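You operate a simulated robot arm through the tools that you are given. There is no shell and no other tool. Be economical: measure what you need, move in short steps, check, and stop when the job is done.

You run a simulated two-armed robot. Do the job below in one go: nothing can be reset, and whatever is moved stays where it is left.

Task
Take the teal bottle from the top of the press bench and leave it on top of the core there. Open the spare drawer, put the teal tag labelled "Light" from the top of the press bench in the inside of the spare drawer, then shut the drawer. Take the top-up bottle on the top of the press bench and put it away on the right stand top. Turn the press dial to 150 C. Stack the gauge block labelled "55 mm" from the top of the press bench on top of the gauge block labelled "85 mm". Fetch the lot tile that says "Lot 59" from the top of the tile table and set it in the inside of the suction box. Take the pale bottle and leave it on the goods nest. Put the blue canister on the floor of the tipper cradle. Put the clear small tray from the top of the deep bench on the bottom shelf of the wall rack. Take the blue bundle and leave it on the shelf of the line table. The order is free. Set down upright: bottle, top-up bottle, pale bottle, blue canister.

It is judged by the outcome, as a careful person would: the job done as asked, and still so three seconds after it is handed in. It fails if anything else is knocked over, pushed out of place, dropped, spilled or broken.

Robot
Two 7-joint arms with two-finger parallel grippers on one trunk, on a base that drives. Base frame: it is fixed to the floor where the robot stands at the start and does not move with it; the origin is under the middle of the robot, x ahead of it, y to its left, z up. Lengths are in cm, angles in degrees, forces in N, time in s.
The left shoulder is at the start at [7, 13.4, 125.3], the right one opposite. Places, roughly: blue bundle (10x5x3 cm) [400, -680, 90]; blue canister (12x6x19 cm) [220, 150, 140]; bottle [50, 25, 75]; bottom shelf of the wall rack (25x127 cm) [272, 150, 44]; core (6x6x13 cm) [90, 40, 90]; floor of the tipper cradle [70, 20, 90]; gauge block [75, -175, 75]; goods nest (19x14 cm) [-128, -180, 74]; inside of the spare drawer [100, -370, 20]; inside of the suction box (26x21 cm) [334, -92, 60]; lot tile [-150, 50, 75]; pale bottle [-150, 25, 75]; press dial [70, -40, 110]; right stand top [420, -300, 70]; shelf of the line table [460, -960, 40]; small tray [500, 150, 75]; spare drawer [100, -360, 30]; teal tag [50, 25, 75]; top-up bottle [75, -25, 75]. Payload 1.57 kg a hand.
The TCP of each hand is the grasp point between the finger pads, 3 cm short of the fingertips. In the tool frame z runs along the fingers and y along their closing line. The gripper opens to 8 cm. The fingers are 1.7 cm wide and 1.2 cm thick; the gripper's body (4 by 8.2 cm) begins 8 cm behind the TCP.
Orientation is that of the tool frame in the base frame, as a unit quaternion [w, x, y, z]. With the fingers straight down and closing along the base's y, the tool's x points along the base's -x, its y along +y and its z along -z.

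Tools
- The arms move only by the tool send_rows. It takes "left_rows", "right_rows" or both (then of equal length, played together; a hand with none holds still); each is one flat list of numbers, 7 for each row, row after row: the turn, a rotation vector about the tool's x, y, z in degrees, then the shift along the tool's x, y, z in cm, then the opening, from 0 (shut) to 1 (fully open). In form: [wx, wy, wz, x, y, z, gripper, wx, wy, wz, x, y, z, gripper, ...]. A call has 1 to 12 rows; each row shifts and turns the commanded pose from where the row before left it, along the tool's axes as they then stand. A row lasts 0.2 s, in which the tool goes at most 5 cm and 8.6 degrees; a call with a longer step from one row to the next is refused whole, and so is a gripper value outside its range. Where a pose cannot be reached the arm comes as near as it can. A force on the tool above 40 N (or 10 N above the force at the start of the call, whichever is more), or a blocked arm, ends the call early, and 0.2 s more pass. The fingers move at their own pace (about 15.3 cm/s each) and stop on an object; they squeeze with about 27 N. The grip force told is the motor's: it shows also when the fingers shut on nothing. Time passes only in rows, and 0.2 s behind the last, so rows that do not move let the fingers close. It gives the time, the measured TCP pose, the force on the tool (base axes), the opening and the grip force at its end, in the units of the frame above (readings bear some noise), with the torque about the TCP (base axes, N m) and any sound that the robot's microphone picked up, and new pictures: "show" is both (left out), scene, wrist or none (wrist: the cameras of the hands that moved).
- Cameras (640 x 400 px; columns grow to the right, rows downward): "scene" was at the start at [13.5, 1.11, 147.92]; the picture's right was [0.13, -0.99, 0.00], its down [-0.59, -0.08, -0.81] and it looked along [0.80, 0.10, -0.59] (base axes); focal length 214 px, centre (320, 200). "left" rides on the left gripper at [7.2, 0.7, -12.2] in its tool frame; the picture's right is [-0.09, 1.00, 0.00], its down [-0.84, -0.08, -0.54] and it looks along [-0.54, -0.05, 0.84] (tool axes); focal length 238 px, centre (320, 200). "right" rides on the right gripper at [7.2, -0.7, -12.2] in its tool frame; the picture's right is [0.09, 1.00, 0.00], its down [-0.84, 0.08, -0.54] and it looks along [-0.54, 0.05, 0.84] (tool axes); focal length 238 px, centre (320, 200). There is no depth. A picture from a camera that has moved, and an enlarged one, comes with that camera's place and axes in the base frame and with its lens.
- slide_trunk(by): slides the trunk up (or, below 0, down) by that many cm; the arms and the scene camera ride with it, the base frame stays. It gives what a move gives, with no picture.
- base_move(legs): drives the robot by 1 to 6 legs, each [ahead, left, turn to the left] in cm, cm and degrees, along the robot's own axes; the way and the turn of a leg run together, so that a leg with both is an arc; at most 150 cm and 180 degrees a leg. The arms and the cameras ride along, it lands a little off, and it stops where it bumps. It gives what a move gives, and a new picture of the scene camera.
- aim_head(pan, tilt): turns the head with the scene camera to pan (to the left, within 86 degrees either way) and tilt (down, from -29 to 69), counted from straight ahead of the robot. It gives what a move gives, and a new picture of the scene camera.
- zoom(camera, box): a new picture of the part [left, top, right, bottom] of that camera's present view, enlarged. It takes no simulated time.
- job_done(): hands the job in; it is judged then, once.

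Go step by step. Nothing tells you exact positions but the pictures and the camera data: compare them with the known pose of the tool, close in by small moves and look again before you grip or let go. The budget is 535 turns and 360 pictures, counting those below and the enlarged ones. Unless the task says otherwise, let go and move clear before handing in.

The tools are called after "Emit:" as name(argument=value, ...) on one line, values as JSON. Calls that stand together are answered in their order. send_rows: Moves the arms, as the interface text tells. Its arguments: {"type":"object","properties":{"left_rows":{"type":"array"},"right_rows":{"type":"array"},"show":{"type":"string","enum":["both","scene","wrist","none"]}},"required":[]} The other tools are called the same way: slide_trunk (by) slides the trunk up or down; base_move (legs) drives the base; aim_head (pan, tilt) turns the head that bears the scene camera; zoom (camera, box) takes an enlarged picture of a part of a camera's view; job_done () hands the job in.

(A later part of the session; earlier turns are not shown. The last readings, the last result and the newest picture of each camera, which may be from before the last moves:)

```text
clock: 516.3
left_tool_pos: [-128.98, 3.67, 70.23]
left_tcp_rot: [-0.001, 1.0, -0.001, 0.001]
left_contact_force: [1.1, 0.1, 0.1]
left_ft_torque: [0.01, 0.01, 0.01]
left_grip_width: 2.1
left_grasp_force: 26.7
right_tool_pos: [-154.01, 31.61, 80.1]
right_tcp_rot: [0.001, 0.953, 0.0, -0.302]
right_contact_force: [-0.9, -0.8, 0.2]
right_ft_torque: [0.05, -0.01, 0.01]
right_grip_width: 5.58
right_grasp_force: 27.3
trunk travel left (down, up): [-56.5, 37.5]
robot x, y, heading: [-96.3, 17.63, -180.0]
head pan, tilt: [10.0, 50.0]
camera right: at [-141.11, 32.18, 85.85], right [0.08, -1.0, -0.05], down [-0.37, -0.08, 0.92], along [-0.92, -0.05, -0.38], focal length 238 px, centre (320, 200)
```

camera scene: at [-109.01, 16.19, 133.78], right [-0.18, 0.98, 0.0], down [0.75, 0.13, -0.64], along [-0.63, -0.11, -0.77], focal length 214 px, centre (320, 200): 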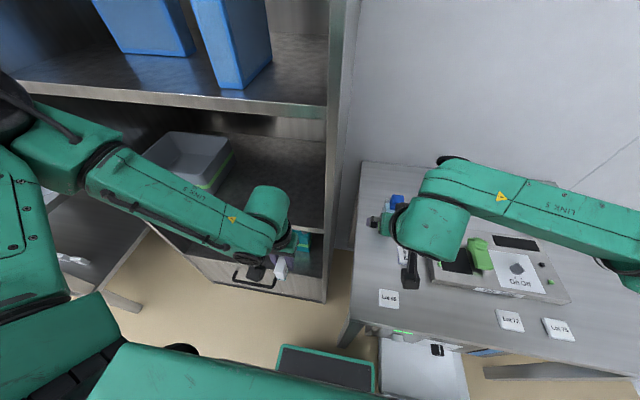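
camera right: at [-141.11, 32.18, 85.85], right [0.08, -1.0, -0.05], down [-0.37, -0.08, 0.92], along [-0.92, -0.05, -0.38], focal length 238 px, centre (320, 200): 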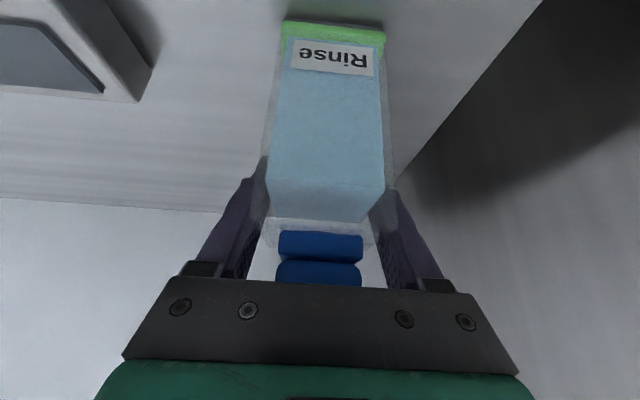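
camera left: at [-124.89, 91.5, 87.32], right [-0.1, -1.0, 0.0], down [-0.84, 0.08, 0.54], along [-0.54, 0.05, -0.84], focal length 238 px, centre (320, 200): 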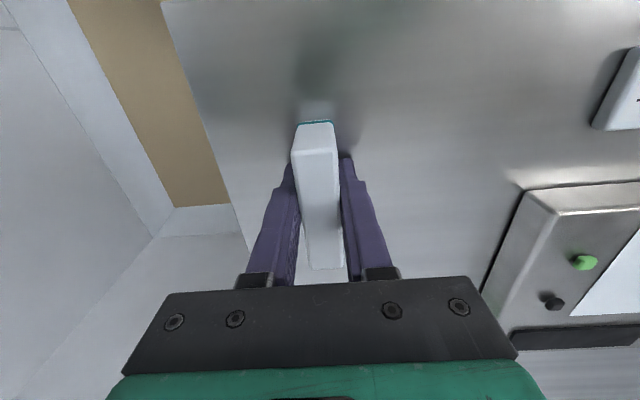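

Gripped the pale (Rinse) bottle. Lift via trunk and back away.

Emit:
slide_trunk(by=15)

Emit:
base_move(legs=[[-40, 0, 0]])

```text
clock: 518.1
left_tool_pos: [-128.87, 3.62, 85.15]
left_tcp_rot: [-0.001, 1.0, -0.001, 0.0]
left_contact_force: [-0.8, -0.7, 0.3]
left_ft_torque: [0.01, -0.01, 0.03]
left_grip_width: 2.09
left_grasp_force: 28.0
right_tool_pos: [-153.9, 31.56, 95.12]
right_tcp_rot: [0.001, 0.953, 0.0, -0.301]
right_contact_force: [-0.3, 0.4, -3.0]
right_ft_torque: [0.01, 0.09, -0.01]
right_grip_width: 5.58
right_grasp_force: 26.7
trunk travel left (down, up): [-71.5, 22.5]
robot x, y, heading: [-96.19, 17.3, -179.7]
head pan, tilt: [10.0, 50.0]
```

```text
clock: 520.6
left_tool_pos: [-89.23, 3.71, 85.05]
left_tcp_rot: [-0.001, 1.0, 0.001, 0.0]
left_contact_force: [-0.3, -0.2, 0.5]
left_ft_torque: [0.01, 0.01, 0.0]
left_grip_width: 2.08
left_grasp_force: 27.1
right_tool_pos: [-114.3, 31.56, 95.07]
right_tcp_rot: [0.001, 0.954, 0.001, -0.301]
right_contact_force: [-0.5, -0.2, -3.8]
right_ft_torque: [-0.04, 0.08, 0.03]
right_grip_width: 5.62
right_grasp_force: 27.1
trunk travel left (down, up): [-71.5, 22.5]
robot x, y, heading: [-56.53, 17.35, -179.9]
head pan, tilt: [10.0, 50.0]
camera scene: at [-69.5, 16.27, 134.75], right [-0.18, 0.98, 0.0], down [0.75, 0.13, -0.64], along [-0.63, -0.11, -0.77], focal length 214 px, centre (320, 200)
```

scene: 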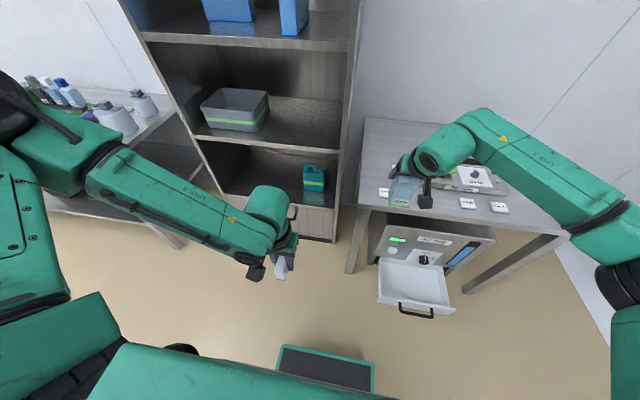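

Drive along to the goods nest near (-128, -180).

Emit:
base_move(legs=[[-4, 0, 0], [0, 100, 0], [0, 95, 0]])

Emit:
aim_head(pan=-8, tilt=38)

```text
clock: 530.8
left_tool_pos: [-85.68, -191.45, 85.15]
left_tcp_rot: [0.001, 1.0, -0.003, 0.0]
left_contact_force: [-0.7, 0.0, -1.4]
left_ft_torque: [0.0, -0.04, 0.01]
left_grip_width: 2.1
left_grasp_force: 27.2
right_tool_pos: [-110.53, -163.42, 95.07]
right_tcp_rot: [0.0, 0.953, -0.003, -0.302]
right_contact_force: [0.1, 0.4, -4.2]
right_ft_torque: [0.01, 0.07, -0.01]
right_grip_width: 5.61
right_grasp_force: 26.9
trunk travel left (down, up): [-71.5, 22.5]
robot x, y, heading: [-53.11, -177.93, 180.0]
head pan, tilt: [10.0, 50.0]
camera scene: at [-65.76, -178.9, 134.76], right [-0.17, 0.99, 0.0], down [0.76, 0.13, -0.64], along [-0.63, -0.11, -0.77], focal length 214 px, centre (320, 200)
```

scene: 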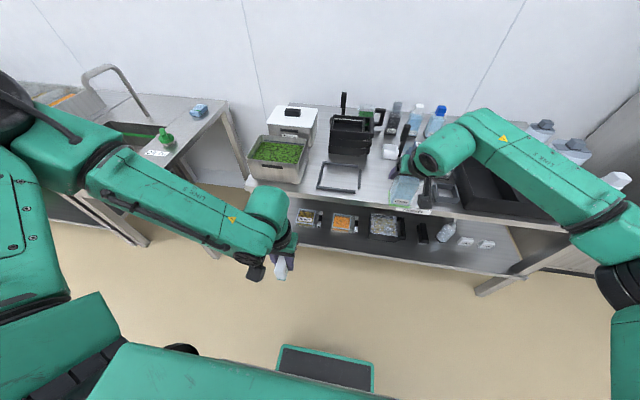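

```text
clock: 531.6
left_tool_pos: [-85.6, -191.4, 85.2]
left_tcp_rot: [0.0, 1.0, -0.002, 0.0]
left_contact_force: [0.0, -0.6, -1.3]
left_ft_torque: [-0.01, 0.01, 0.02]
left_grip_width: 2.12
left_grasp_force: 27.2
right_tool_pos: [-110.51, -163.4, 95.05]
right_tcp_rot: [0.0, 0.954, -0.003, -0.301]
right_contact_force: [1.0, -0.2, -3.7]
right_ft_torque: [-0.01, 0.05, 0.0]
right_grip_width: 5.6
right_grasp_force: 27.1
trunk travel left (down, up): [-71.5, 22.5]
robot x, y, heading: [-53.09, -177.37, 179.7]
head pan, tilt: [-8.0, 38.0]
camera scene: at [-66.72, -176.41, 136.47], right [0.14, 0.99, 0.0], down [0.61, -0.09, -0.79], along [-0.78, 0.11, -0.62], focal length 214 px, centre (320, 200)
```

scene: 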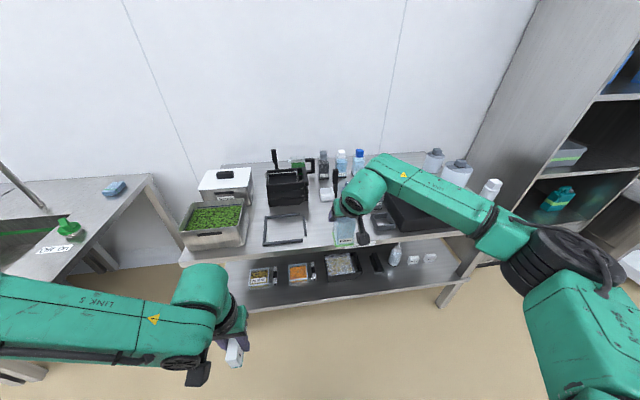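

Emit:
zoom(camera="scene", box=[220, 140, 400, 270])

```text
3.08 times, centred on (310, 205) of scene
camera zoom: at [-66.72, -176.41, 136.47], right [0.14, 0.99, 0.0], down [0.61, -0.09, -0.79], along [-0.78, 0.11, -0.62], focal length 660 px, centre (351, 185)
```

zoom: 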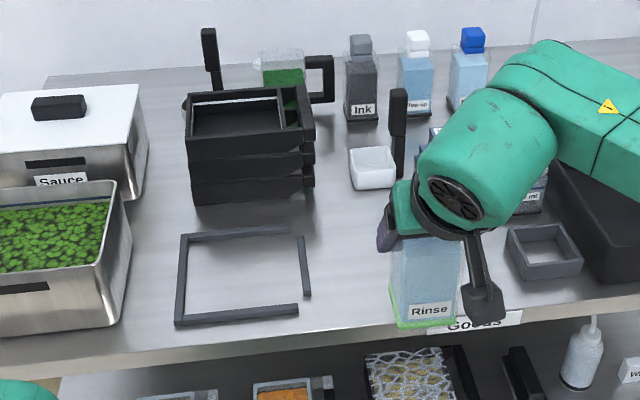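

The nest is the dark-framed rectangle centred at about (-129, -182). Move over it.

Emit:
base_move(legs=[[0, 17, 0], [17.5, 0, 0]])

Emit:
send_rows(right_rows=[0, 0, 0, 0, 0, 0, 0], show="wrist")

Emit:
zoom(camera="scene", box=[230, 140, 430, 290])

```text
clock: 534.2
left_tool_pos: [-103.2, -208.22, 85.18]
left_tcp_rot: [-0.001, 1.0, -0.004, -0.001]
left_contact_force: [0.1, 0.7, 0.1]
left_ft_torque: [0.0, -0.05, 0.0]
left_grip_width: 2.14
left_grasp_force: 26.7
right_tool_pos: [-128.34, -180.26, 95.06]
right_tcp_rot: [0.0, 0.954, -0.003, -0.301]
right_contact_force: [0.6, 1.2, -3.5]
right_ft_torque: [-0.02, 0.03, -0.01]
right_grip_width: 5.61
right_grasp_force: 26.8
trunk travel left (down, up): [-71.5, 22.5]
robot x, y, heading: [-71.06, -194.16, 179.9]
head pan, tilt: [-8.0, 38.0]
camera scene: at [-84.34, -193.23, 136.5], right [0.14, 0.99, 0.0], down [0.61, -0.09, -0.79], along [-0.78, 0.11, -0.62], focal length 214 px, centre (320, 200)
```

scene: 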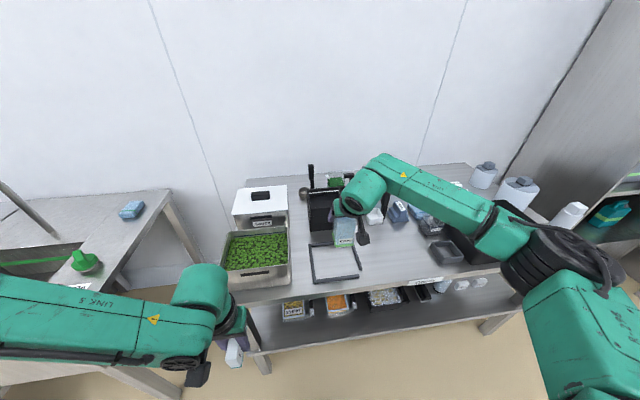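

```text
clock: 534.6
left_tool_pos: [-103.33, -208.15, 85.21]
left_tcp_rot: [0.0, 1.0, -0.003, -0.001]
left_contact_force: [-0.3, -0.6, -1.0]
left_ft_torque: [0.01, -0.01, -0.02]
left_grip_width: 2.11
left_grasp_force: 27.0
right_tool_pos: [-128.04, -180.15, 95.04]
right_tcp_rot: [-0.001, 0.954, -0.004, -0.301]
right_contact_force: [-0.5, 0.5, -4.0]
right_ft_torque: [0.0, 0.08, -0.03]
right_grip_width: 5.59
right_grasp_force: 26.3
trunk travel left (down, up): [-71.5, 22.5]
robot x, y, heading: [-70.75, -194.23, 179.8]
head pan, tilt: [-8.0, 38.0]
camera right: at [-115.28, -179.61, 100.86], right [0.07, -1.0, -0.05], down [-0.37, -0.07, 0.92], along [-0.92, -0.05, -0.38], focal length 238 px, centre (320, 200)
```

right: 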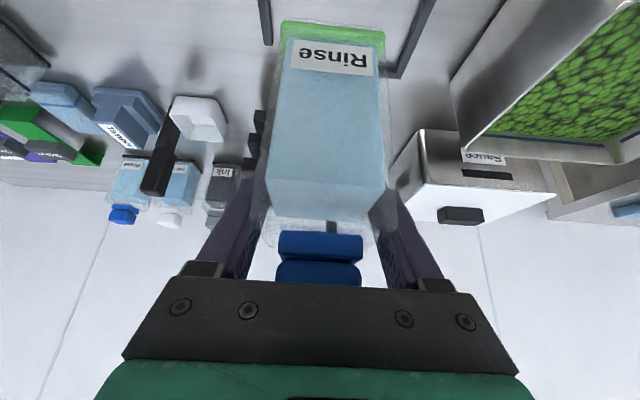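

```text
2.67 times, centred on (330, 215) of scene
camera zoom: at [-84.35, -193.23, 136.49], right [0.14, 0.99, 0.0], down [0.61, -0.09, -0.79], along [-0.78, 0.11, -0.62], focal length 572 px, centre (293, 160)
```

zoom: 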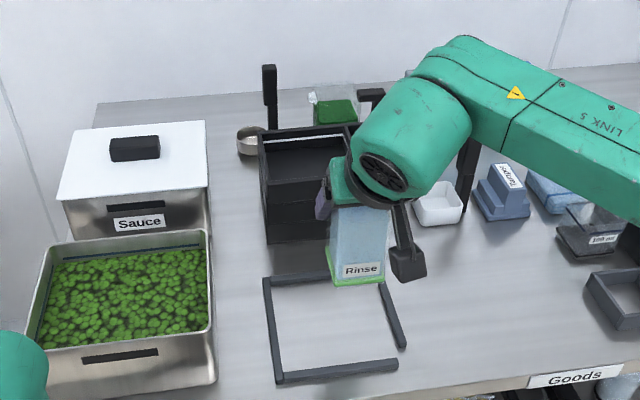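

Shift 1.5 cm and lower the bottle into the nest.

Emit:
send_rows(right_rows=[0, 0, 0, 0, 1.5, 0, 0], show="none")

Emit:
slide_trunk(by=-10)

Emit:
zoom(camera="scene", box=[230, 110, 430, 260])

```text
clock: 535.0
left_tool_pos: [-103.43, -208.36, 85.13]
left_tcp_rot: [-0.001, 1.0, -0.003, 0.0]
left_contact_force: [-0.9, 0.2, 0.2]
left_ft_torque: [0.03, -0.03, 0.0]
left_grip_width: 2.11
left_grasp_force: 27.0
right_tool_pos: [-128.29, -181.86, 94.97]
right_tcp_rot: [0.0, 0.953, -0.003, -0.302]
right_contact_force: [0.2, -0.5, -3.3]
right_ft_torque: [0.01, 0.08, 0.01]
right_grip_width: 5.6
right_grasp_force: 26.9
trunk travel left (down, up): [-71.5, 22.5]
robot x, y, heading: [-70.61, -194.68, 179.8]
head pan, tilt: [-8.0, 38.0]
```

```text
clock: 536.3
left_tool_pos: [-103.33, -208.19, 75.2]
left_tcp_rot: [-0.001, 1.0, -0.004, 0.0]
left_contact_force: [0.0, -0.4, -0.2]
left_ft_torque: [0.02, -0.01, 0.0]
left_grip_width: 2.12
left_grasp_force: 27.5
right_tool_pos: [-128.29, -181.85, 85.04]
right_tcp_rot: [0.001, 0.953, -0.003, -0.302]
right_contact_force: [0.9, -0.8, -4.5]
right_ft_torque: [0.03, 0.09, 0.0]
right_grip_width: 5.58
right_grasp_force: 27.1
trunk travel left (down, up): [-61.5, 32.5]
robot x, y, heading: [-70.58, -194.43, 179.9]
head pan, tilt: [-8.0, 38.0]
```

```text
2.67 times, centred on (330, 185) of scene
camera zoom: at [-84.45, -193.24, 126.48], right [0.14, 0.99, 0.0], down [0.61, -0.09, -0.79], along [-0.78, 0.11, -0.62], focal length 572 px, centre (293, 240)
```

zoom: 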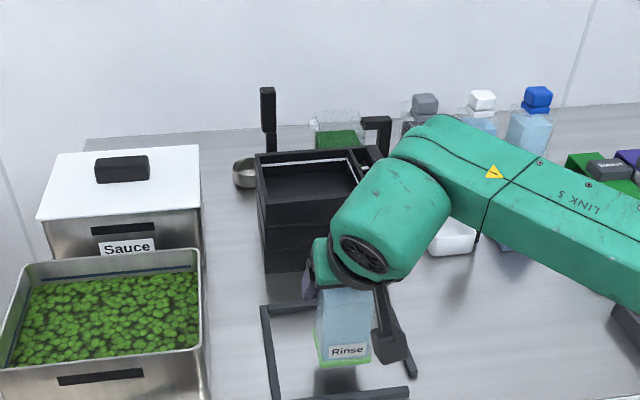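

Emit:
send_rows(right_rows=[0, 0, 0, 0.4, 0, 0.57, 0, 0, 0, 0, 0.29, 0, 0.41, 0, 0, 0, 0, 0.29, 0, 0.41, 0, 0, 0, 0, 0.23, 0, 0.33, 0, 0, 0, 0, 0.2, 0, 0.28, 0, 0, 0, 0, 0.2, 0, 0.28, 0], show="none")

```text
clock: 537.7
left_tool_pos: [-103.25, -208.21, 75.17]
left_tcp_rot: [-0.001, 1.0, -0.003, 0.0]
left_contact_force: [-0.6, 0.3, 0.2]
left_ft_torque: [0.02, -0.02, 0.01]
left_grip_width: 2.12
left_grasp_force: 27.0
right_tool_pos: [-128.27, -181.7, 82.19]
right_tcp_rot: [0.0, 0.954, -0.003, -0.3]
right_contact_force: [-0.9, -0.5, -4.2]
right_ft_torque: [-0.02, 0.08, -0.01]
right_grip_width: 5.59
right_grasp_force: 27.6
trunk travel left (down, up): [-61.5, 32.5]
robot x, y, heading: [-70.61, -194.46, 179.7]
head pan, tilt: [-8.0, 38.0]
```

Emit:
send_rows(right_rows=[0, 0, 0, 0.29, 0, 0.41, 0, 0, 0, 0, 0.29, 0, 0.41, 0, 0, 0, 0, 0.29, 0, 0.41, 0, 0, 0, 0, 0.2, 0, 0.28, 0, 0, 0, 0, 0.2, 0, 0.28, 0, 0, 0, 0, 0.2, 0, 0.28, 0], show="none")

Emit:
zoom(camera="scene", box=[290, 170, 410, 260])

```text
clock: 538.8
left_tool_pos: [-103.05, -208.27, 75.21]
left_tcp_rot: [-0.001, 1.0, -0.003, -0.002]
left_contact_force: [-0.1, 0.2, -0.5]
left_ft_torque: [0.05, 0.01, 0.03]
left_grip_width: 2.12
left_grasp_force: 26.7
right_tool_pos: [-128.29, -181.83, 81.42]
right_tcp_rot: [0.003, 0.95, -0.004, -0.311]
right_contact_force: [3.8, 0.5, 17.1]
right_ft_torque: [0.58, -0.89, -0.21]
right_grip_width: 5.6
right_grasp_force: 26.2
trunk travel left (down, up): [-61.5, 32.5]
robot x, y, heading: [-70.9, -194.76, 180.2]
head pan, tilt: [-8.0, 38.0]
stopped in row 5 (right hand): the force on the tool passed its limit (the readings are from after the stop); the commanded pose is now the measured one
```

```text
4.44 times, centred on (350, 215) of scene
camera zoom: at [-84.14, -193.3, 126.49], right [0.14, 0.99, 0.0], down [0.61, -0.09, -0.79], along [-0.78, 0.11, -0.61], focal length 953 px, centre (187, 133)
```

zoom: 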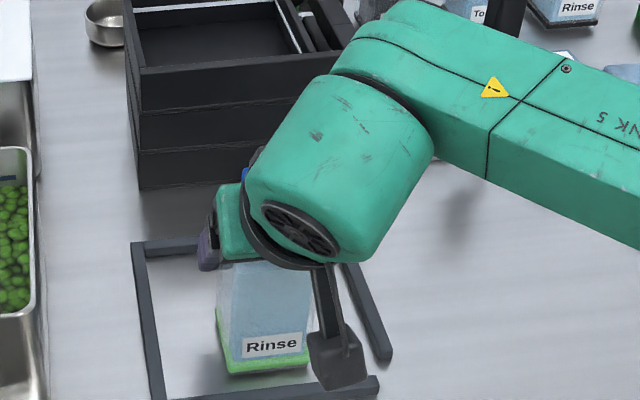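

Bottle is down inside the nest frame. Relieve, release, retreat along the fingers.

Emit:
send_rows(right_rows=[0, 1.2, 0, -0.15, 0, -0.25, 0, 0, 0, 0, 0, 0, 0, 0.8, 0, 0, 0, 0, 0, 0, 1, 0, 0, 0, 0, 0, -2, 1, 0, 0, 0, 0, 0, -4, 1, 0, 0, 0, 0, 0, -4, 1, 0, 0, 0, 0, 0, -4, 1], show="scene")

Emit:
zoom(camera="scene", box=[270, 150, 410, 260])

```text
clock: 540.4
left_tool_pos: [-103.1, -208.24, 75.17]
left_tcp_rot: [-0.001, 1.0, -0.004, -0.001]
left_contact_force: [-0.2, 0.1, -0.1]
left_ft_torque: [-0.01, -0.03, 0.0]
left_grip_width: 2.12
left_grasp_force: 26.5
right_tool_pos: [-120.45, -181.81, 92.84]
right_tcp_rot: [0.002, 0.955, -0.004, -0.297]
right_contact_force: [0.8, -0.5, 1.0]
right_ft_torque: [0.01, -0.05, -0.01]
right_grip_width: 7.99
right_grasp_force: 0.0
trunk travel left (down, up): [-61.5, 32.5]
robot x, y, heading: [-70.81, -194.35, 179.7]
head pan, tilt: [-8.0, 38.0]
camera scene: at [-84.29, -193.27, 126.5], right [0.14, 0.99, 0.0], down [0.61, -0.09, -0.79], along [-0.78, 0.11, -0.61], focal length 214 px, centre (320, 200)
```

scene: 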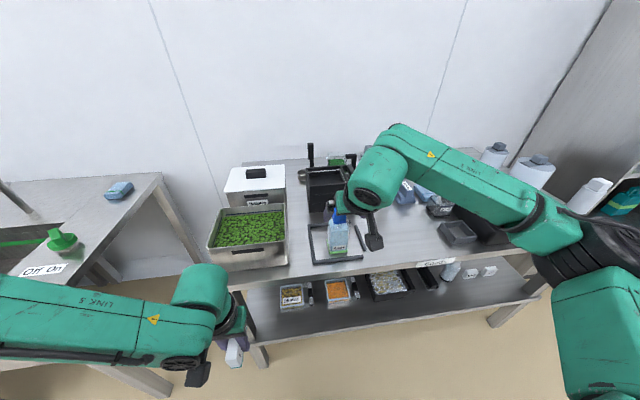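

```text
3.64 times, centred on (340, 205) of scene
camera zoom: at [-84.29, -193.27, 126.5], right [0.14, 0.99, 0.0], down [0.61, -0.09, -0.79], along [-0.78, 0.11, -0.61], focal length 780 px, centre (247, 182)
```

zoom: 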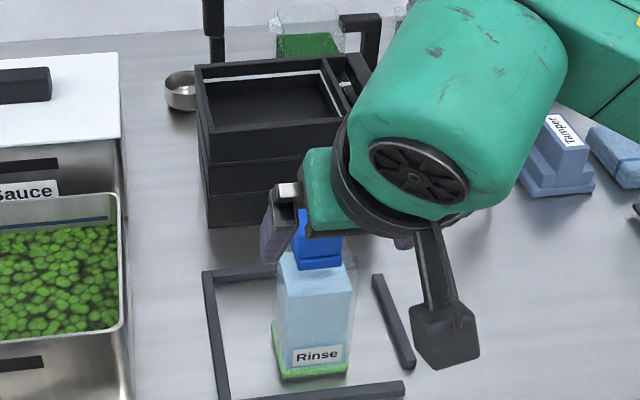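

Pale bottle stands in the nest. Now take the tile to the suction box: restore the right hand, back out and drive round.

Emit:
base_move(legs=[[-25, 0, 0]])

Emit:
send_rows(right_rows=[0, 7, 0, 1, 0, 0, 1, 0, 7, 0, 1, 0, 0, 1, 0, 7, 0, 1, 0, 0, 1, 0, 7, 0, 1, 0, 0, 1, 0, 7, 0, 1, 0, 0, 1], show="none")

Emit:
slide_trunk(by=30)

Emit:
base_move(legs=[[0, 0, 180], [0, -72, 0], [145, 0, 0], [145, 0, 0], [0, 90, 0]])

Emit:
aim_head(pan=20, tilt=35)

```text
clock: 542.2
left_tool_pos: [-78.31, -208.27, 75.16]
left_tcp_rot: [-0.001, 1.0, -0.003, -0.001]
left_contact_force: [0.9, 0.9, -0.7]
left_ft_torque: [0.0, 0.02, 0.02]
left_grip_width: 2.13
left_grasp_force: 26.8
right_tool_pos: [-95.52, -181.79, 92.82]
right_tcp_rot: [0.002, 0.955, -0.004, -0.297]
right_contact_force: [0.2, 0.5, -0.1]
right_ft_torque: [0.02, -0.02, -0.01]
right_grip_width: 8.01
right_grasp_force: 0.0
trunk travel left (down, up): [-61.5, 32.5]
robot x, y, heading: [-45.65, -194.96, 179.8]
head pan, tilt: [-8.0, 38.0]
camera scene: at [-59.4, -193.35, 126.49], right [0.14, 0.99, 0.0], down [0.61, -0.09, -0.79], along [-0.78, 0.11, -0.62], focal length 214 px, centre (320, 200)
```

scene: 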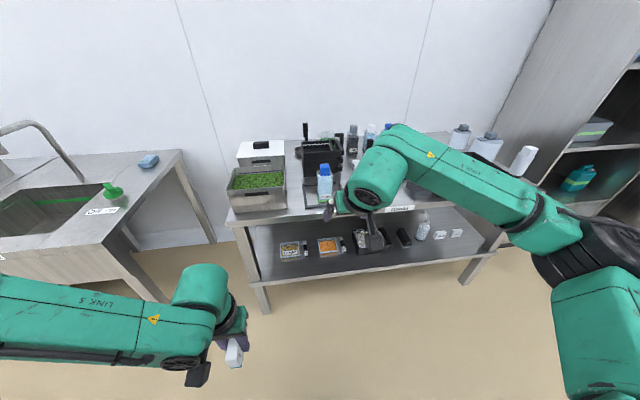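

```text
clock: 543.4
left_tool_pos: [-78.3, -208.36, 75.18]
left_tcp_rot: [-0.001, 1.0, -0.004, -0.001]
left_contact_force: [0.9, 0.1, -0.1]
left_ft_torque: [-0.02, 0.0, 0.0]
left_grip_width: 2.1
left_grasp_force: 27.1
right_tool_pos: [-90.86, -181.76, 90.91]
right_tcp_rot: [0.003, 1.0, -0.003, 0.006]
right_contact_force: [0.8, -0.4, -0.2]
right_ft_torque: [-0.01, -0.01, 0.03]
right_grip_width: 7.98
right_grasp_force: 0.0
trunk travel left (down, up): [-61.5, 32.5]
robot x, y, heading: [-46.08, -194.76, 179.9]
head pan, tilt: [-8.0, 38.0]
```

```text
clock: 546.4
left_tool_pos: [-78.34, -208.24, 105.19]
left_tcp_rot: [-0.001, 1.0, -0.003, -0.001]
left_contact_force: [0.1, -0.1, -0.4]
left_ft_torque: [-0.01, -0.01, -0.01]
left_grip_width: 2.13
left_grasp_force: 27.3
right_tool_pos: [-90.99, -181.87, 120.96]
right_tcp_rot: [0.003, 1.0, -0.002, 0.003]
right_contact_force: [0.4, -0.6, 0.2]
right_ft_torque: [-0.02, 0.01, -0.02]
right_grip_width: 8.02
right_grasp_force: 0.0
trunk travel left (down, up): [-91.5, 2.5]
robot x, y, heading: [-46.13, -194.96, 179.7]
head pan, tilt: [-8.0, 38.0]
```

```text
clock: 575.6
left_tool_pos: [278.54, -169.13, 105.19]
left_tcp_rot: [0.001, 0.011, 1.0, 0.0]
left_contact_force: [0.0, -0.2, -0.4]
left_ft_torque: [0.04, -0.03, 0.01]
left_grip_width: 2.14
left_grasp_force: 26.8
right_tool_pos: [290.74, -195.93, 121.06]
right_tcp_rot: [-0.003, 0.009, 1.0, 0.004]
right_contact_force: [0.3, -0.3, 0.7]
right_ft_torque: [0.01, 0.01, -0.01]
right_grip_width: 8.02
right_grasp_force: 0.1
trunk travel left (down, up): [-91.5, 2.5]
robot x, y, heading: [245.62, -182.46, -0.5]
head pan, tilt: [-8.0, 38.0]
camera scene: at [259.05, -183.95, 156.49], right [-0.16, -0.99, 0.0], down [-0.61, 0.1, -0.79], along [0.78, -0.12, -0.62], focal length 214 px, centre (320, 200)
```

scene: 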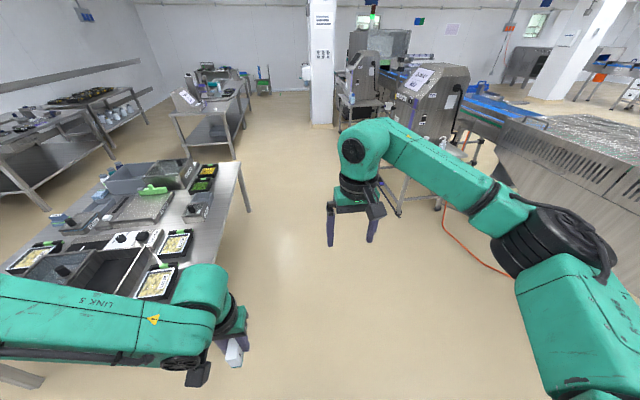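

```text
clock: 576.5
left_tool_pos: [278.47, -169.06, 105.15]
left_tcp_rot: [0.001, 0.011, 1.0, -0.001]
left_contact_force: [-0.6, -0.3, -1.0]
left_ft_torque: [0.01, 0.02, -0.02]
left_grip_width: 2.13
left_grasp_force: 27.4
right_tool_pos: [290.82, -195.69, 121.12]
right_tcp_rot: [-0.003, 0.01, 1.0, 0.004]
right_contact_force: [-0.5, -0.7, 0.0]
right_ft_torque: [0.02, -0.01, 0.0]
right_grip_width: 8.0
right_grasp_force: 0.0
trunk travel left (down, up): [-91.5, 2.5]
robot x, y, heading: [245.24, -182.42, -1.0]
head pan, tilt: [20.0, 35.0]
camera scene: at [258.85, -179.57, 156.94], right [0.32, -0.95, 0.0], down [-0.54, -0.19, -0.82], along [0.77, 0.27, -0.57], focal length 214 px, centre (320, 200)
```

scene: 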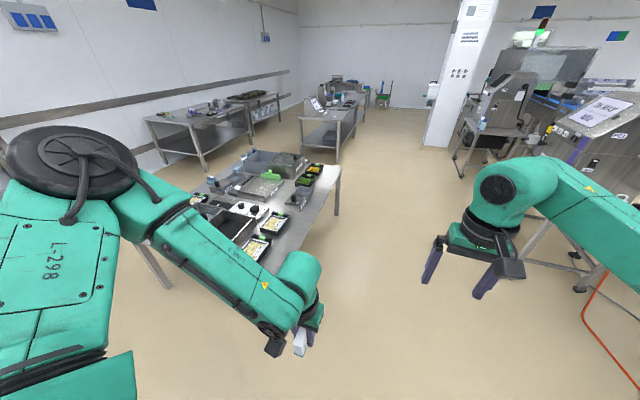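

Emit:
base_move(legs=[[0, 78, 0]])

Emit:
aim_head(pan=-5, tilt=40)

Emit:
zoom(camera="scene", box=[180, 80, 480, 280])

```text
clock: 580.7
left_tool_pos: [280.05, -91.43, 105.16]
left_tcp_rot: [0.0, 0.014, 1.0, 0.0]
left_contact_force: [-0.2, -0.5, -0.2]
left_ft_torque: [0.01, 0.02, 0.02]
left_grip_width: 2.14
left_grasp_force: 27.4
right_tool_pos: [292.22, -118.18, 120.9]
right_tcp_rot: [-0.004, 0.014, 1.0, 0.004]
right_contact_force: [-0.5, 0.4, -0.1]
right_ft_torque: [0.03, 0.01, 0.0]
right_grip_width: 8.02
right_grasp_force: 0.1
trunk travel left (down, up): [-91.5, 2.5]
robot x, y, heading: [246.99, -104.44, -1.5]
head pan, tilt: [20.0, 35.0]
camera scene: at [260.51, -101.87, 156.95], right [0.32, -0.95, 0.0], down [-0.54, -0.18, -0.82], along [0.78, 0.26, -0.57], focal length 214 px, centre (320, 200)
```

scene: 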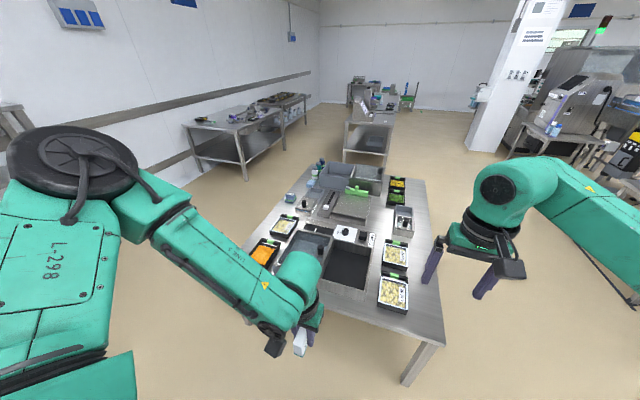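

```text
clock: 581.6
left_tool_pos: [280.16, -91.24, 105.15]
left_tcp_rot: [0.0, 0.013, 1.0, 0.0]
left_contact_force: [0.7, 0.2, -0.8]
left_ft_torque: [0.02, 0.0, -0.03]
left_grip_width: 2.12
left_grasp_force: 26.9
right_tool_pos: [292.42, -117.96, 121.08]
right_tcp_rot: [-0.004, 0.014, 1.0, 0.003]
right_contact_force: [0.1, -0.3, -0.5]
right_ft_torque: [0.01, 0.01, -0.02]
right_grip_width: 8.02
right_grasp_force: 0.0
trunk travel left (down, up): [-91.5, 2.5]
robot x, y, heading: [247.41, -104.32, -1.4]
head pan, tilt: [-5.0, 40.0]
camera scene: at [260.61, -105.42, 156.19], right [-0.11, -0.99, 0.0], down [-0.64, 0.07, -0.77], along [0.76, -0.09, -0.64], focal length 214 px, centre (320, 200)
```

scene: 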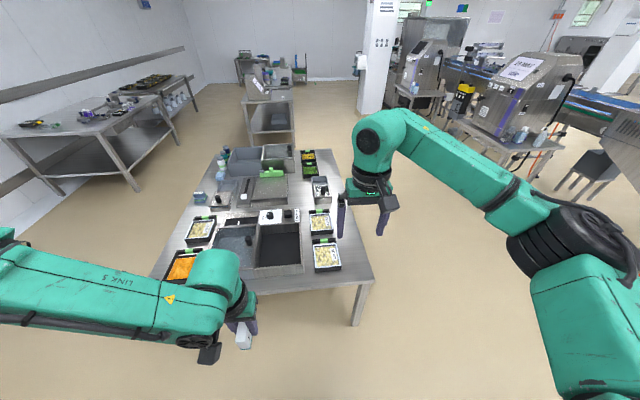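

```text
2.00 times, centred on (330, 180) of scene
camera zoom: at [260.61, -105.42, 156.19], right [-0.11, -0.99, 0.0], down [-0.64, 0.07, -0.77], along [0.76, -0.09, -0.64], focal length 429 px, centre (300, 240)
```

zoom: 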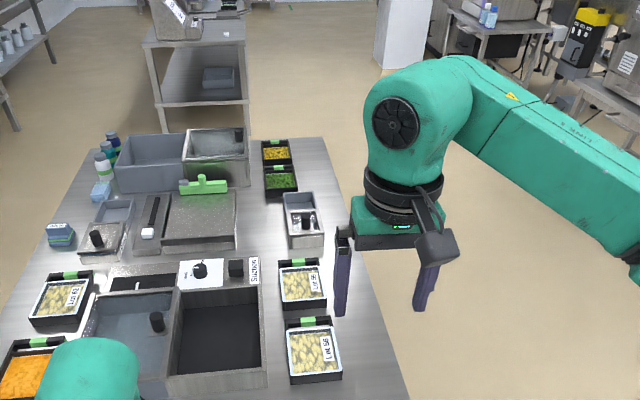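

Emit:
zoom(camera="scene", box=[215, 190, 355, 285])

```text
4.21 times, centred on (285, 238) of scene
camera zoom: at [260.61, -105.42, 156.19], right [-0.11, -0.99, 0.0], down [-0.64, 0.07, -0.77], along [0.76, -0.09, -0.64], focal length 903 px, centre (467, 42)
```

zoom: 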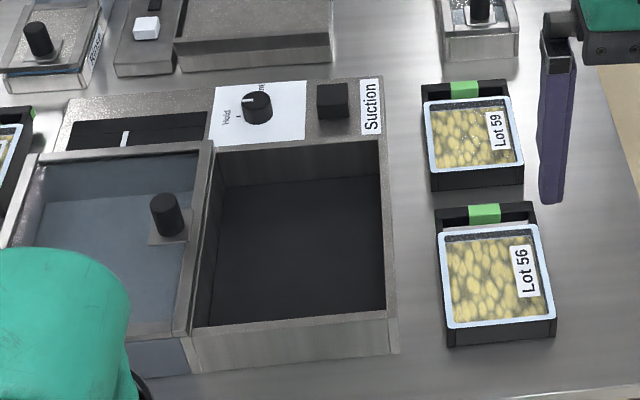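

The suction chamber is the open black box: inside x 318–345, y -104…-82, rim z ≈ 69, floor z ≈ 60. Drive in and bring the tile over it.

Emit:
base_move(legs=[[0, 0, 1.4], [36, 0, 0]])

Emit:
slide_trunk(by=-24)

Emit:
send_rows(left_rows=[0, 0, 0, -4, 0, 0, 0, 0, 0, 0, -4, 0, 0, 0, 0, 0, 0, -4, 0, 0, 0, 0, 0, 0, -3, 0, 0, 0])

```text
clock: 584.3
left_tool_pos: [315.77, -90.27, 105.21]
left_tcp_rot: [0.002, 0.0, 1.0, -0.001]
left_contact_force: [-0.6, 1.0, -0.6]
left_ft_torque: [0.0, -0.02, 0.01]
left_grip_width: 2.11
left_grasp_force: 27.0
right_tool_pos: [328.47, -116.84, 121.2]
right_tcp_rot: [-0.003, -0.001, 1.0, 0.004]
right_contact_force: [1.0, 0.1, 0.5]
right_ft_torque: [-0.03, -0.01, -0.01]
right_grip_width: 7.98
right_grasp_force: 0.0
trunk travel left (down, up): [-91.5, 2.5]
robot x, y, heading: [283.25, -104.45, 0.1]
head pan, tilt: [-5.0, 40.0]
camera scene: at [296.38, -105.04, 156.22], right [-0.08, -1.0, 0.0], down [-0.64, 0.05, -0.77], along [0.76, -0.06, -0.64], focal length 214 px, centre (320, 200)
```

scene: 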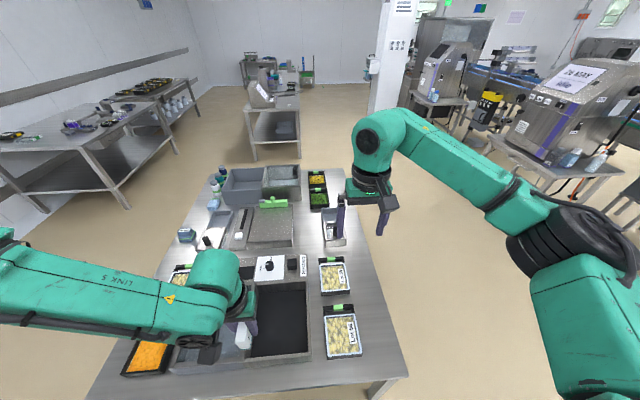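

```text
clock: 586.8
left_tool_pos: [315.83, -90.42, 81.25]
left_tcp_rot: [0.001, 0.0, 1.0, 0.0]
left_contact_force: [-0.2, 0.2, -1.4]
left_ft_torque: [-0.01, 0.0, -0.03]
left_grip_width: 2.11
left_grasp_force: 27.0
right_tool_pos: [328.74, -116.77, 97.06]
right_tcp_rot: [-0.003, -0.001, 1.0, 0.004]
right_contact_force: [0.4, 0.3, -0.4]
right_ft_torque: [0.0, -0.01, 0.0]
right_grip_width: 8.0
right_grasp_force: 0.0
trunk travel left (down, up): [-67.5, 26.5]
robot x, y, heading: [283.18, -104.22, 0.3]
head pan, tilt: [-5.0, 40.0]
```

```text
clock: 587.8
left_tool_pos: [330.43, -89.9, 81.55]
left_tcp_rot: [0.001, 0.0, 1.0, 0.0]
left_contact_force: [0.3, 0.2, -0.7]
left_ft_torque: [0.0, -0.04, -0.03]
left_grip_width: 2.13
left_grasp_force: 26.6
left hand out of reach, approached as far as the arm can: row 4
right_tool_pos: [328.61, -116.76, 96.98]
right_tcp_rot: [-0.004, -0.001, 1.0, 0.004]
right_contact_force: [-0.5, 0.4, 0.6]
right_ft_torque: [0.03, -0.02, 0.0]
right_grip_width: 8.01
right_grasp_force: 0.0
trunk travel left (down, up): [-67.5, 26.5]
robot x, y, heading: [283.24, -104.51, 0.2]
head pan, tilt: [-5.0, 40.0]
camera scene: at [296.75, -105.02, 132.18], right [-0.08, -1.0, 0.0], down [-0.64, 0.05, -0.77], along [0.76, -0.06, -0.64], focal length 214 px, centre (320, 200)
camera left: at [323.14, -89.27, 93.77], right [0.09, 1.0, 0.0], down [0.84, -0.08, 0.54], along [0.54, -0.05, -0.84], focal length 238 px, centre (320, 200)
```

scene: 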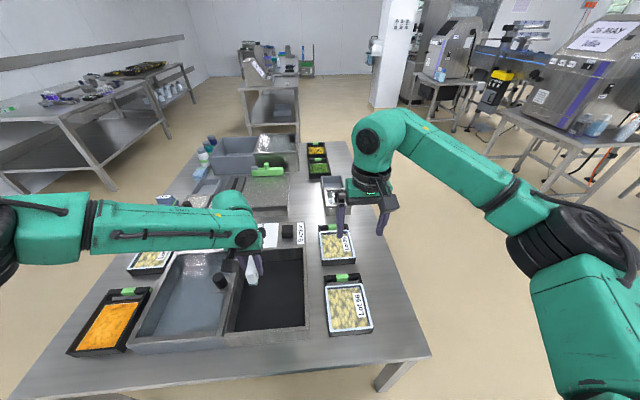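
left: 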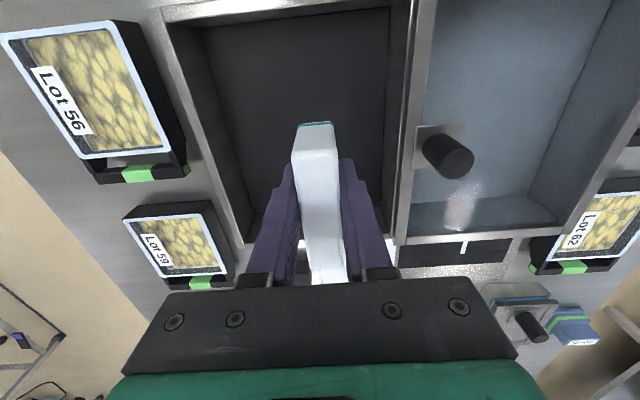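

Emit:
send_rows(left_rows=[0, 0, 0, 0, -2.5, 3, 0, 0, 0, 0, -1, 0, 3, 0], show="none")

Emit:
slide_trunk(by=-9)

Emit:
send_rows(left_rows=[0, 0, 0, 0, 0, 0, 0])

```text
clock: 588.4
left_tool_pos: [328.51, -89.22, 78.62]
left_tcp_rot: [0.002, 0.001, 1.0, -0.002]
left_contact_force: [0.2, 0.2, -1.1]
left_ft_torque: [0.01, -0.01, 0.02]
left_grip_width: 2.11
left_grasp_force: 26.9
left hand out of reach, approached as far as the arm can: row 1, 2
right_tool_pos: [328.64, -116.75, 96.93]
right_tcp_rot: [-0.005, -0.001, 1.0, 0.004]
right_contact_force: [-0.1, 0.3, -1.1]
right_ft_torque: [-0.03, 0.03, 0.01]
right_grip_width: 8.01
right_grasp_force: 0.1
trunk travel left (down, up): [-67.5, 26.5]
robot x, y, heading: [283.47, -104.85, 0.2]
head pan, tilt: [-5.0, 40.0]
```

```text
clock: 589.6
left_tool_pos: [328.38, -89.28, 69.7]
left_tcp_rot: [0.002, -0.001, 1.0, -0.001]
left_contact_force: [-1.4, -1.1, -1.5]
left_ft_torque: [-0.01, 0.01, -0.05]
left_grip_width: 2.1
left_grasp_force: 26.6
right_tool_pos: [328.75, -116.75, 88.01]
right_tcp_rot: [-0.003, -0.001, 1.0, 0.004]
right_contact_force: [0.2, 0.4, -0.8]
right_ft_torque: [-0.02, 0.01, 0.04]
right_grip_width: 7.99
right_grasp_force: 0.0
trunk travel left (down, up): [-58.5, 35.5]
robot x, y, heading: [283.57, -104.38, 0.2]
head pan, tilt: [-5.0, 40.0]
```

```text
clock: 590.0
left_tool_pos: [328.3, -89.43, 69.49]
left_tcp_rot: [0.002, 0.0, 1.0, -0.002]
left_contact_force: [-0.3, -0.3, -1.5]
left_ft_torque: [0.03, 0.02, 0.02]
left_grip_width: 2.11
left_grasp_force: 27.5
right_tool_pos: [328.74, -116.78, 88.06]
right_tcp_rot: [-0.004, -0.001, 1.0, 0.003]
right_contact_force: [0.3, -0.1, 0.2]
right_ft_torque: [-0.02, -0.03, 0.01]
right_grip_width: 8.0
right_grasp_force: 0.0
trunk travel left (down, up): [-58.5, 35.5]
robot x, y, heading: [283.09, -104.1, 0.0]
head pan, tilt: [-5.0, 40.0]
camera scene: at [296.7, -105.04, 123.19], right [-0.08, -1.0, 0.0], down [-0.64, 0.05, -0.77], along [0.76, -0.06, -0.64], focal length 214 px, centre (320, 200)
camera left: at [321.06, -88.64, 81.76], right [0.09, 1.0, 0.0], down [0.84, -0.08, 0.54], along [0.54, -0.05, -0.84], focal length 238 px, centre (320, 200)
```

scene: 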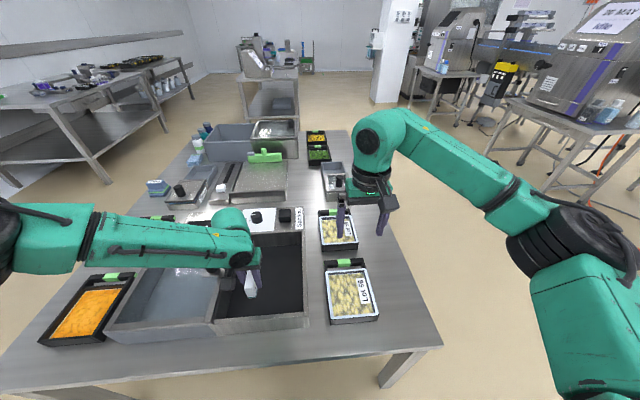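
left: 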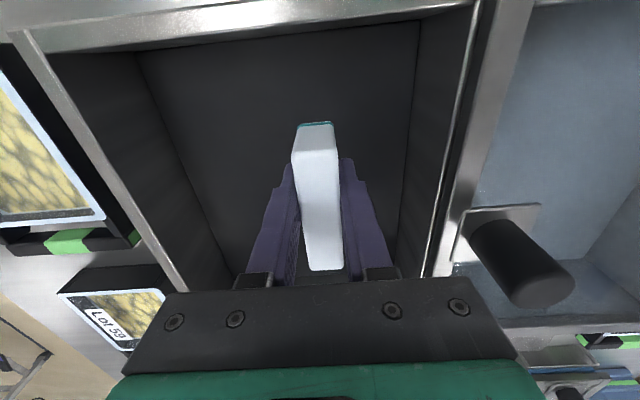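

Emit:
base_move(legs=[[0, -2.5, 0]])

Emit:
send_rows(left_rows=[0, 0, 0, 0, 0, 1.5, 0, 0, 0, 0, 0, 0, 1, 0, 0, 0, 0, 0, 0, 0.6, 0, 0, 0, 0, 0, 0, 0.6, 0, 0, 0, 0, 0, 0, 0.5, 0, 0, 0, 0, 0, 0, 0.5, 0], show="none")

```text
clock: 590.8
left_tool_pos: [328.39, -91.73, 69.56]
left_tcp_rot: [0.002, -0.001, 1.0, -0.001]
left_contact_force: [0.0, 0.4, -0.8]
left_ft_torque: [0.0, -0.01, -0.04]
left_grip_width: 2.14
left_grasp_force: 26.9
right_tool_pos: [328.72, -119.27, 88.03]
right_tcp_rot: [-0.005, -0.001, 1.0, 0.003]
right_contact_force: [0.9, -1.0, 0.5]
right_ft_torque: [-0.01, -0.01, -0.03]
right_grip_width: 7.98
right_grasp_force: 0.0
trunk travel left (down, up): [-58.5, 35.5]
robot x, y, heading: [283.33, -106.61, 0.0]
head pan, tilt: [-5.0, 40.0]
camera scene: at [296.7, -107.41, 123.19], right [-0.08, -1.0, 0.0], down [-0.64, 0.05, -0.77], along [0.76, -0.06, -0.64], focal length 214 px, centre (320, 200)
```

scene: 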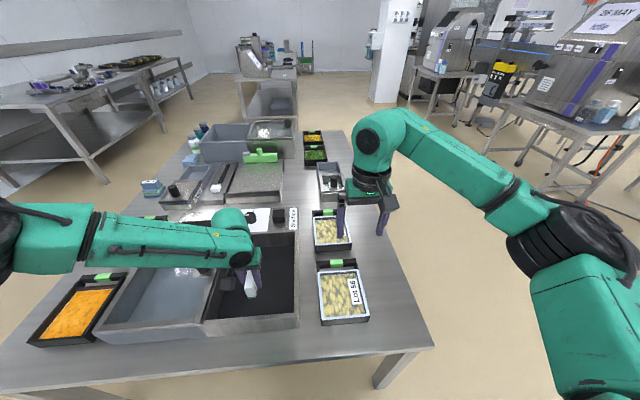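

```text
clock: 592.2
left_tool_pos: [326.81, -90.25, 66.69]
left_tcp_rot: [0.001, -0.001, 1.0, -0.002]
left_contact_force: [1.1, -0.5, -0.7]
left_ft_torque: [-0.02, -0.01, 0.02]
left_grip_width: 2.13
left_grasp_force: 27.1
left hand out of reach, approached as far as the arm can: row 1, 2, 3, 4, 5, 6
right_tool_pos: [328.76, -119.16, 87.98]
right_tcp_rot: [-0.003, -0.002, 1.0, 0.004]
right_contact_force: [0.0, -0.6, -0.1]
right_ft_torque: [-0.01, 0.01, -0.04]
right_grip_width: 8.02
right_grasp_force: 0.0
trunk travel left (down, up): [-58.5, 35.5]
robot x, y, heading: [283.36, -106.81, 0.1]
head pan, tilt: [-5.0, 40.0]
```

Near the reach limit; use the trunk for the last bit.

Emit:
slide_trunk(by=-1.5)

Emit:
slide_trunk(by=-1)

```text
clock: 592.9
left_tool_pos: [326.76, -90.21, 65.22]
left_tcp_rot: [0.002, -0.001, 1.0, -0.002]
left_contact_force: [0.0, 0.0, -0.3]
left_ft_torque: [-0.03, -0.01, 0.04]
left_grip_width: 2.11
left_grasp_force: 27.1
right_tool_pos: [328.82, -119.21, 86.47]
right_tcp_rot: [-0.003, -0.001, 1.0, 0.004]
right_contact_force: [0.3, -0.3, 0.1]
right_ft_torque: [0.02, 0.0, 0.01]
right_grip_width: 7.99
right_grasp_force: 0.0
trunk travel left (down, up): [-57.0, 37.0]
robot x, y, heading: [283.52, -106.93, 0.2]
head pan, tilt: [-5.0, 40.0]
```

```text
clock: 593.5
left_tool_pos: [326.68, -90.22, 64.24]
left_tcp_rot: [0.002, -0.001, 1.0, -0.002]
left_contact_force: [-0.3, 0.3, 0.1]
left_ft_torque: [0.0, 0.03, 0.01]
left_grip_width: 2.12
left_grasp_force: 26.5
right_tool_pos: [328.63, -119.3, 85.52]
right_tcp_rot: [-0.004, 0.0, 1.0, 0.004]
right_contact_force: [-0.2, -0.2, -0.3]
right_ft_torque: [0.0, 0.03, 0.01]
right_grip_width: 7.99
right_grasp_force: 0.1
trunk travel left (down, up): [-56.0, 38.0]
robot x, y, heading: [283.13, -106.83, 0.3]
head pan, tilt: [-5.0, 40.0]
```

Emit:
slide_trunk(by=-1.5)

Emit:
send_rows(left_rows=[0, 0, 0, 0, 0, 0, 0], show="wrist")

```text
clock: 594.0
left_tool_pos: [326.89, -90.3, 63.59]
left_tcp_rot: [0.006, -0.001, 1.0, 0.0]
left_contact_force: [-3.2, -0.2, 1.8]
left_ft_torque: [0.03, -0.31, 0.01]
left_grip_width: 2.15
left_grasp_force: 26.7
right_tool_pos: [328.46, -119.21, 84.37]
right_tcp_rot: [-0.003, -0.002, 1.0, 0.004]
right_contact_force: [-0.6, -0.2, 0.1]
right_ft_torque: [0.01, 0.0, -0.01]
right_grip_width: 8.02
right_grasp_force: 0.1
trunk travel left (down, up): [-54.8, 39.2]
robot x, y, heading: [283.8, -107.11, 0.3]
head pan, tilt: [-5.0, 40.0]
stopped: the force on the tool passed its limit (the readings are from after the stop); the commanded pose is now the measured one
```

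```text
clock: 594.4
left_tool_pos: [326.93, -90.22, 63.56]
left_tcp_rot: [0.008, -0.001, 1.0, 0.0]
left_contact_force: [-7.4, -1.0, 16.0]
left_ft_torque: [0.11, 0.42, 0.06]
left_grip_width: 2.1
left_grasp_force: 26.8
right_tool_pos: [328.48, -119.29, 84.7]
right_tcp_rot: [-0.003, -0.002, 1.0, 0.005]
right_contact_force: [-0.2, 0.3, 0.6]
right_ft_torque: [0.02, 0.0, 0.02]
right_grip_width: 8.02
right_grasp_force: 0.0
trunk travel left (down, up): [-54.8, 39.2]
robot x, y, heading: [282.99, -106.75, 0.2]
head pan, tilt: [-5.0, 40.0]
camera left: at [319.4, -89.61, 75.71], right [0.09, 1.0, 0.0], down [0.83, -0.08, 0.55], along [0.55, -0.05, -0.83], focal length 238 px, centre (320, 200)
```

left: 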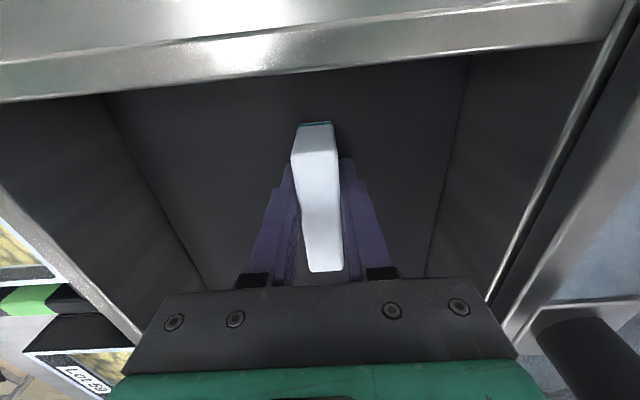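

Contact with the chamber floor. Release gently and lift with the trunk.

Emit:
send_rows(left_rows=[0, 0, 0, 0, 0, -0.2, 0, 0, 0, 0, 0, 0, 0, 0.5, 0, 0, 0, 0, 0, 0, 0.5], show="none")

Emit:
slide_trunk(by=25)

Emit:
send_rows(left_rows=[0, 0, 0, 0, 0, 0, 0.5], show="wrist")

```text
clock: 595.1
left_tool_pos: [327.14, -90.18, 63.58]
left_tcp_rot: [0.005, 0.0, 1.0, -0.001]
left_contact_force: [0.6, 0.1, -0.2]
left_ft_torque: [-0.02, 0.0, 0.01]
left_grip_width: 3.99
left_grasp_force: 0.0
right_tool_pos: [328.79, -119.21, 84.41]
right_tcp_rot: [-0.005, -0.002, 1.0, 0.004]
right_contact_force: [0.6, -0.2, 0.9]
right_ft_torque: [-0.01, 0.01, 0.01]
right_grip_width: 8.0
right_grasp_force: 0.0
trunk travel left (down, up): [-54.8, 39.2]
robot x, y, heading: [283.34, -106.84, 0.2]
head pan, tilt: [-5.0, 40.0]
```

```text
clock: 597.7
left_tool_pos: [326.96, -90.15, 88.64]
left_tcp_rot: [0.005, 0.0, 1.0, -0.001]
left_contact_force: [-0.3, 0.1, 0.0]
left_ft_torque: [-0.02, -0.02, 0.0]
left_grip_width: 4.02
left_grasp_force: 0.0
right_tool_pos: [328.74, -119.18, 109.44]
right_tcp_rot: [-0.005, -0.001, 1.0, 0.004]
right_contact_force: [-0.8, -0.5, -0.1]
right_ft_torque: [-0.01, 0.01, 0.02]
right_grip_width: 8.0
right_grasp_force: 0.0
trunk travel left (down, up): [-79.8, 14.2]
robot x, y, heading: [283.63, -107.01, 0.3]
head pan, tilt: [-5.0, 40.0]
```

```text
clock: 598.1
left_tool_pos: [327.04, -90.19, 88.66]
left_tcp_rot: [0.006, -0.001, 1.0, -0.001]
left_contact_force: [0.0, -0.6, 0.3]
left_ft_torque: [0.01, -0.01, 0.01]
left_grip_width: 3.99
left_grasp_force: 0.0
right_tool_pos: [328.86, -119.23, 109.45]
right_tcp_rot: [-0.003, -0.002, 1.0, 0.003]
right_contact_force: [-0.2, -0.5, -0.2]
right_ft_torque: [0.0, 0.0, 0.03]
right_grip_width: 8.01
right_grasp_force: 0.0
trunk travel left (down, up): [-79.8, 14.2]
robot x, y, heading: [283.56, -106.78, 0.4]
head pan, tilt: [-5.0, 40.0]
camera left: at [319.59, -89.54, 100.77], right [0.09, 1.0, 0.0], down [0.83, -0.08, 0.55], along [0.55, -0.05, -0.83], focal length 238 px, centre (320, 200)
```

left: 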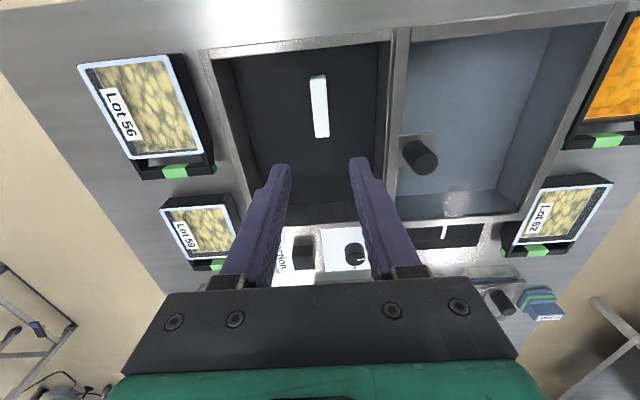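

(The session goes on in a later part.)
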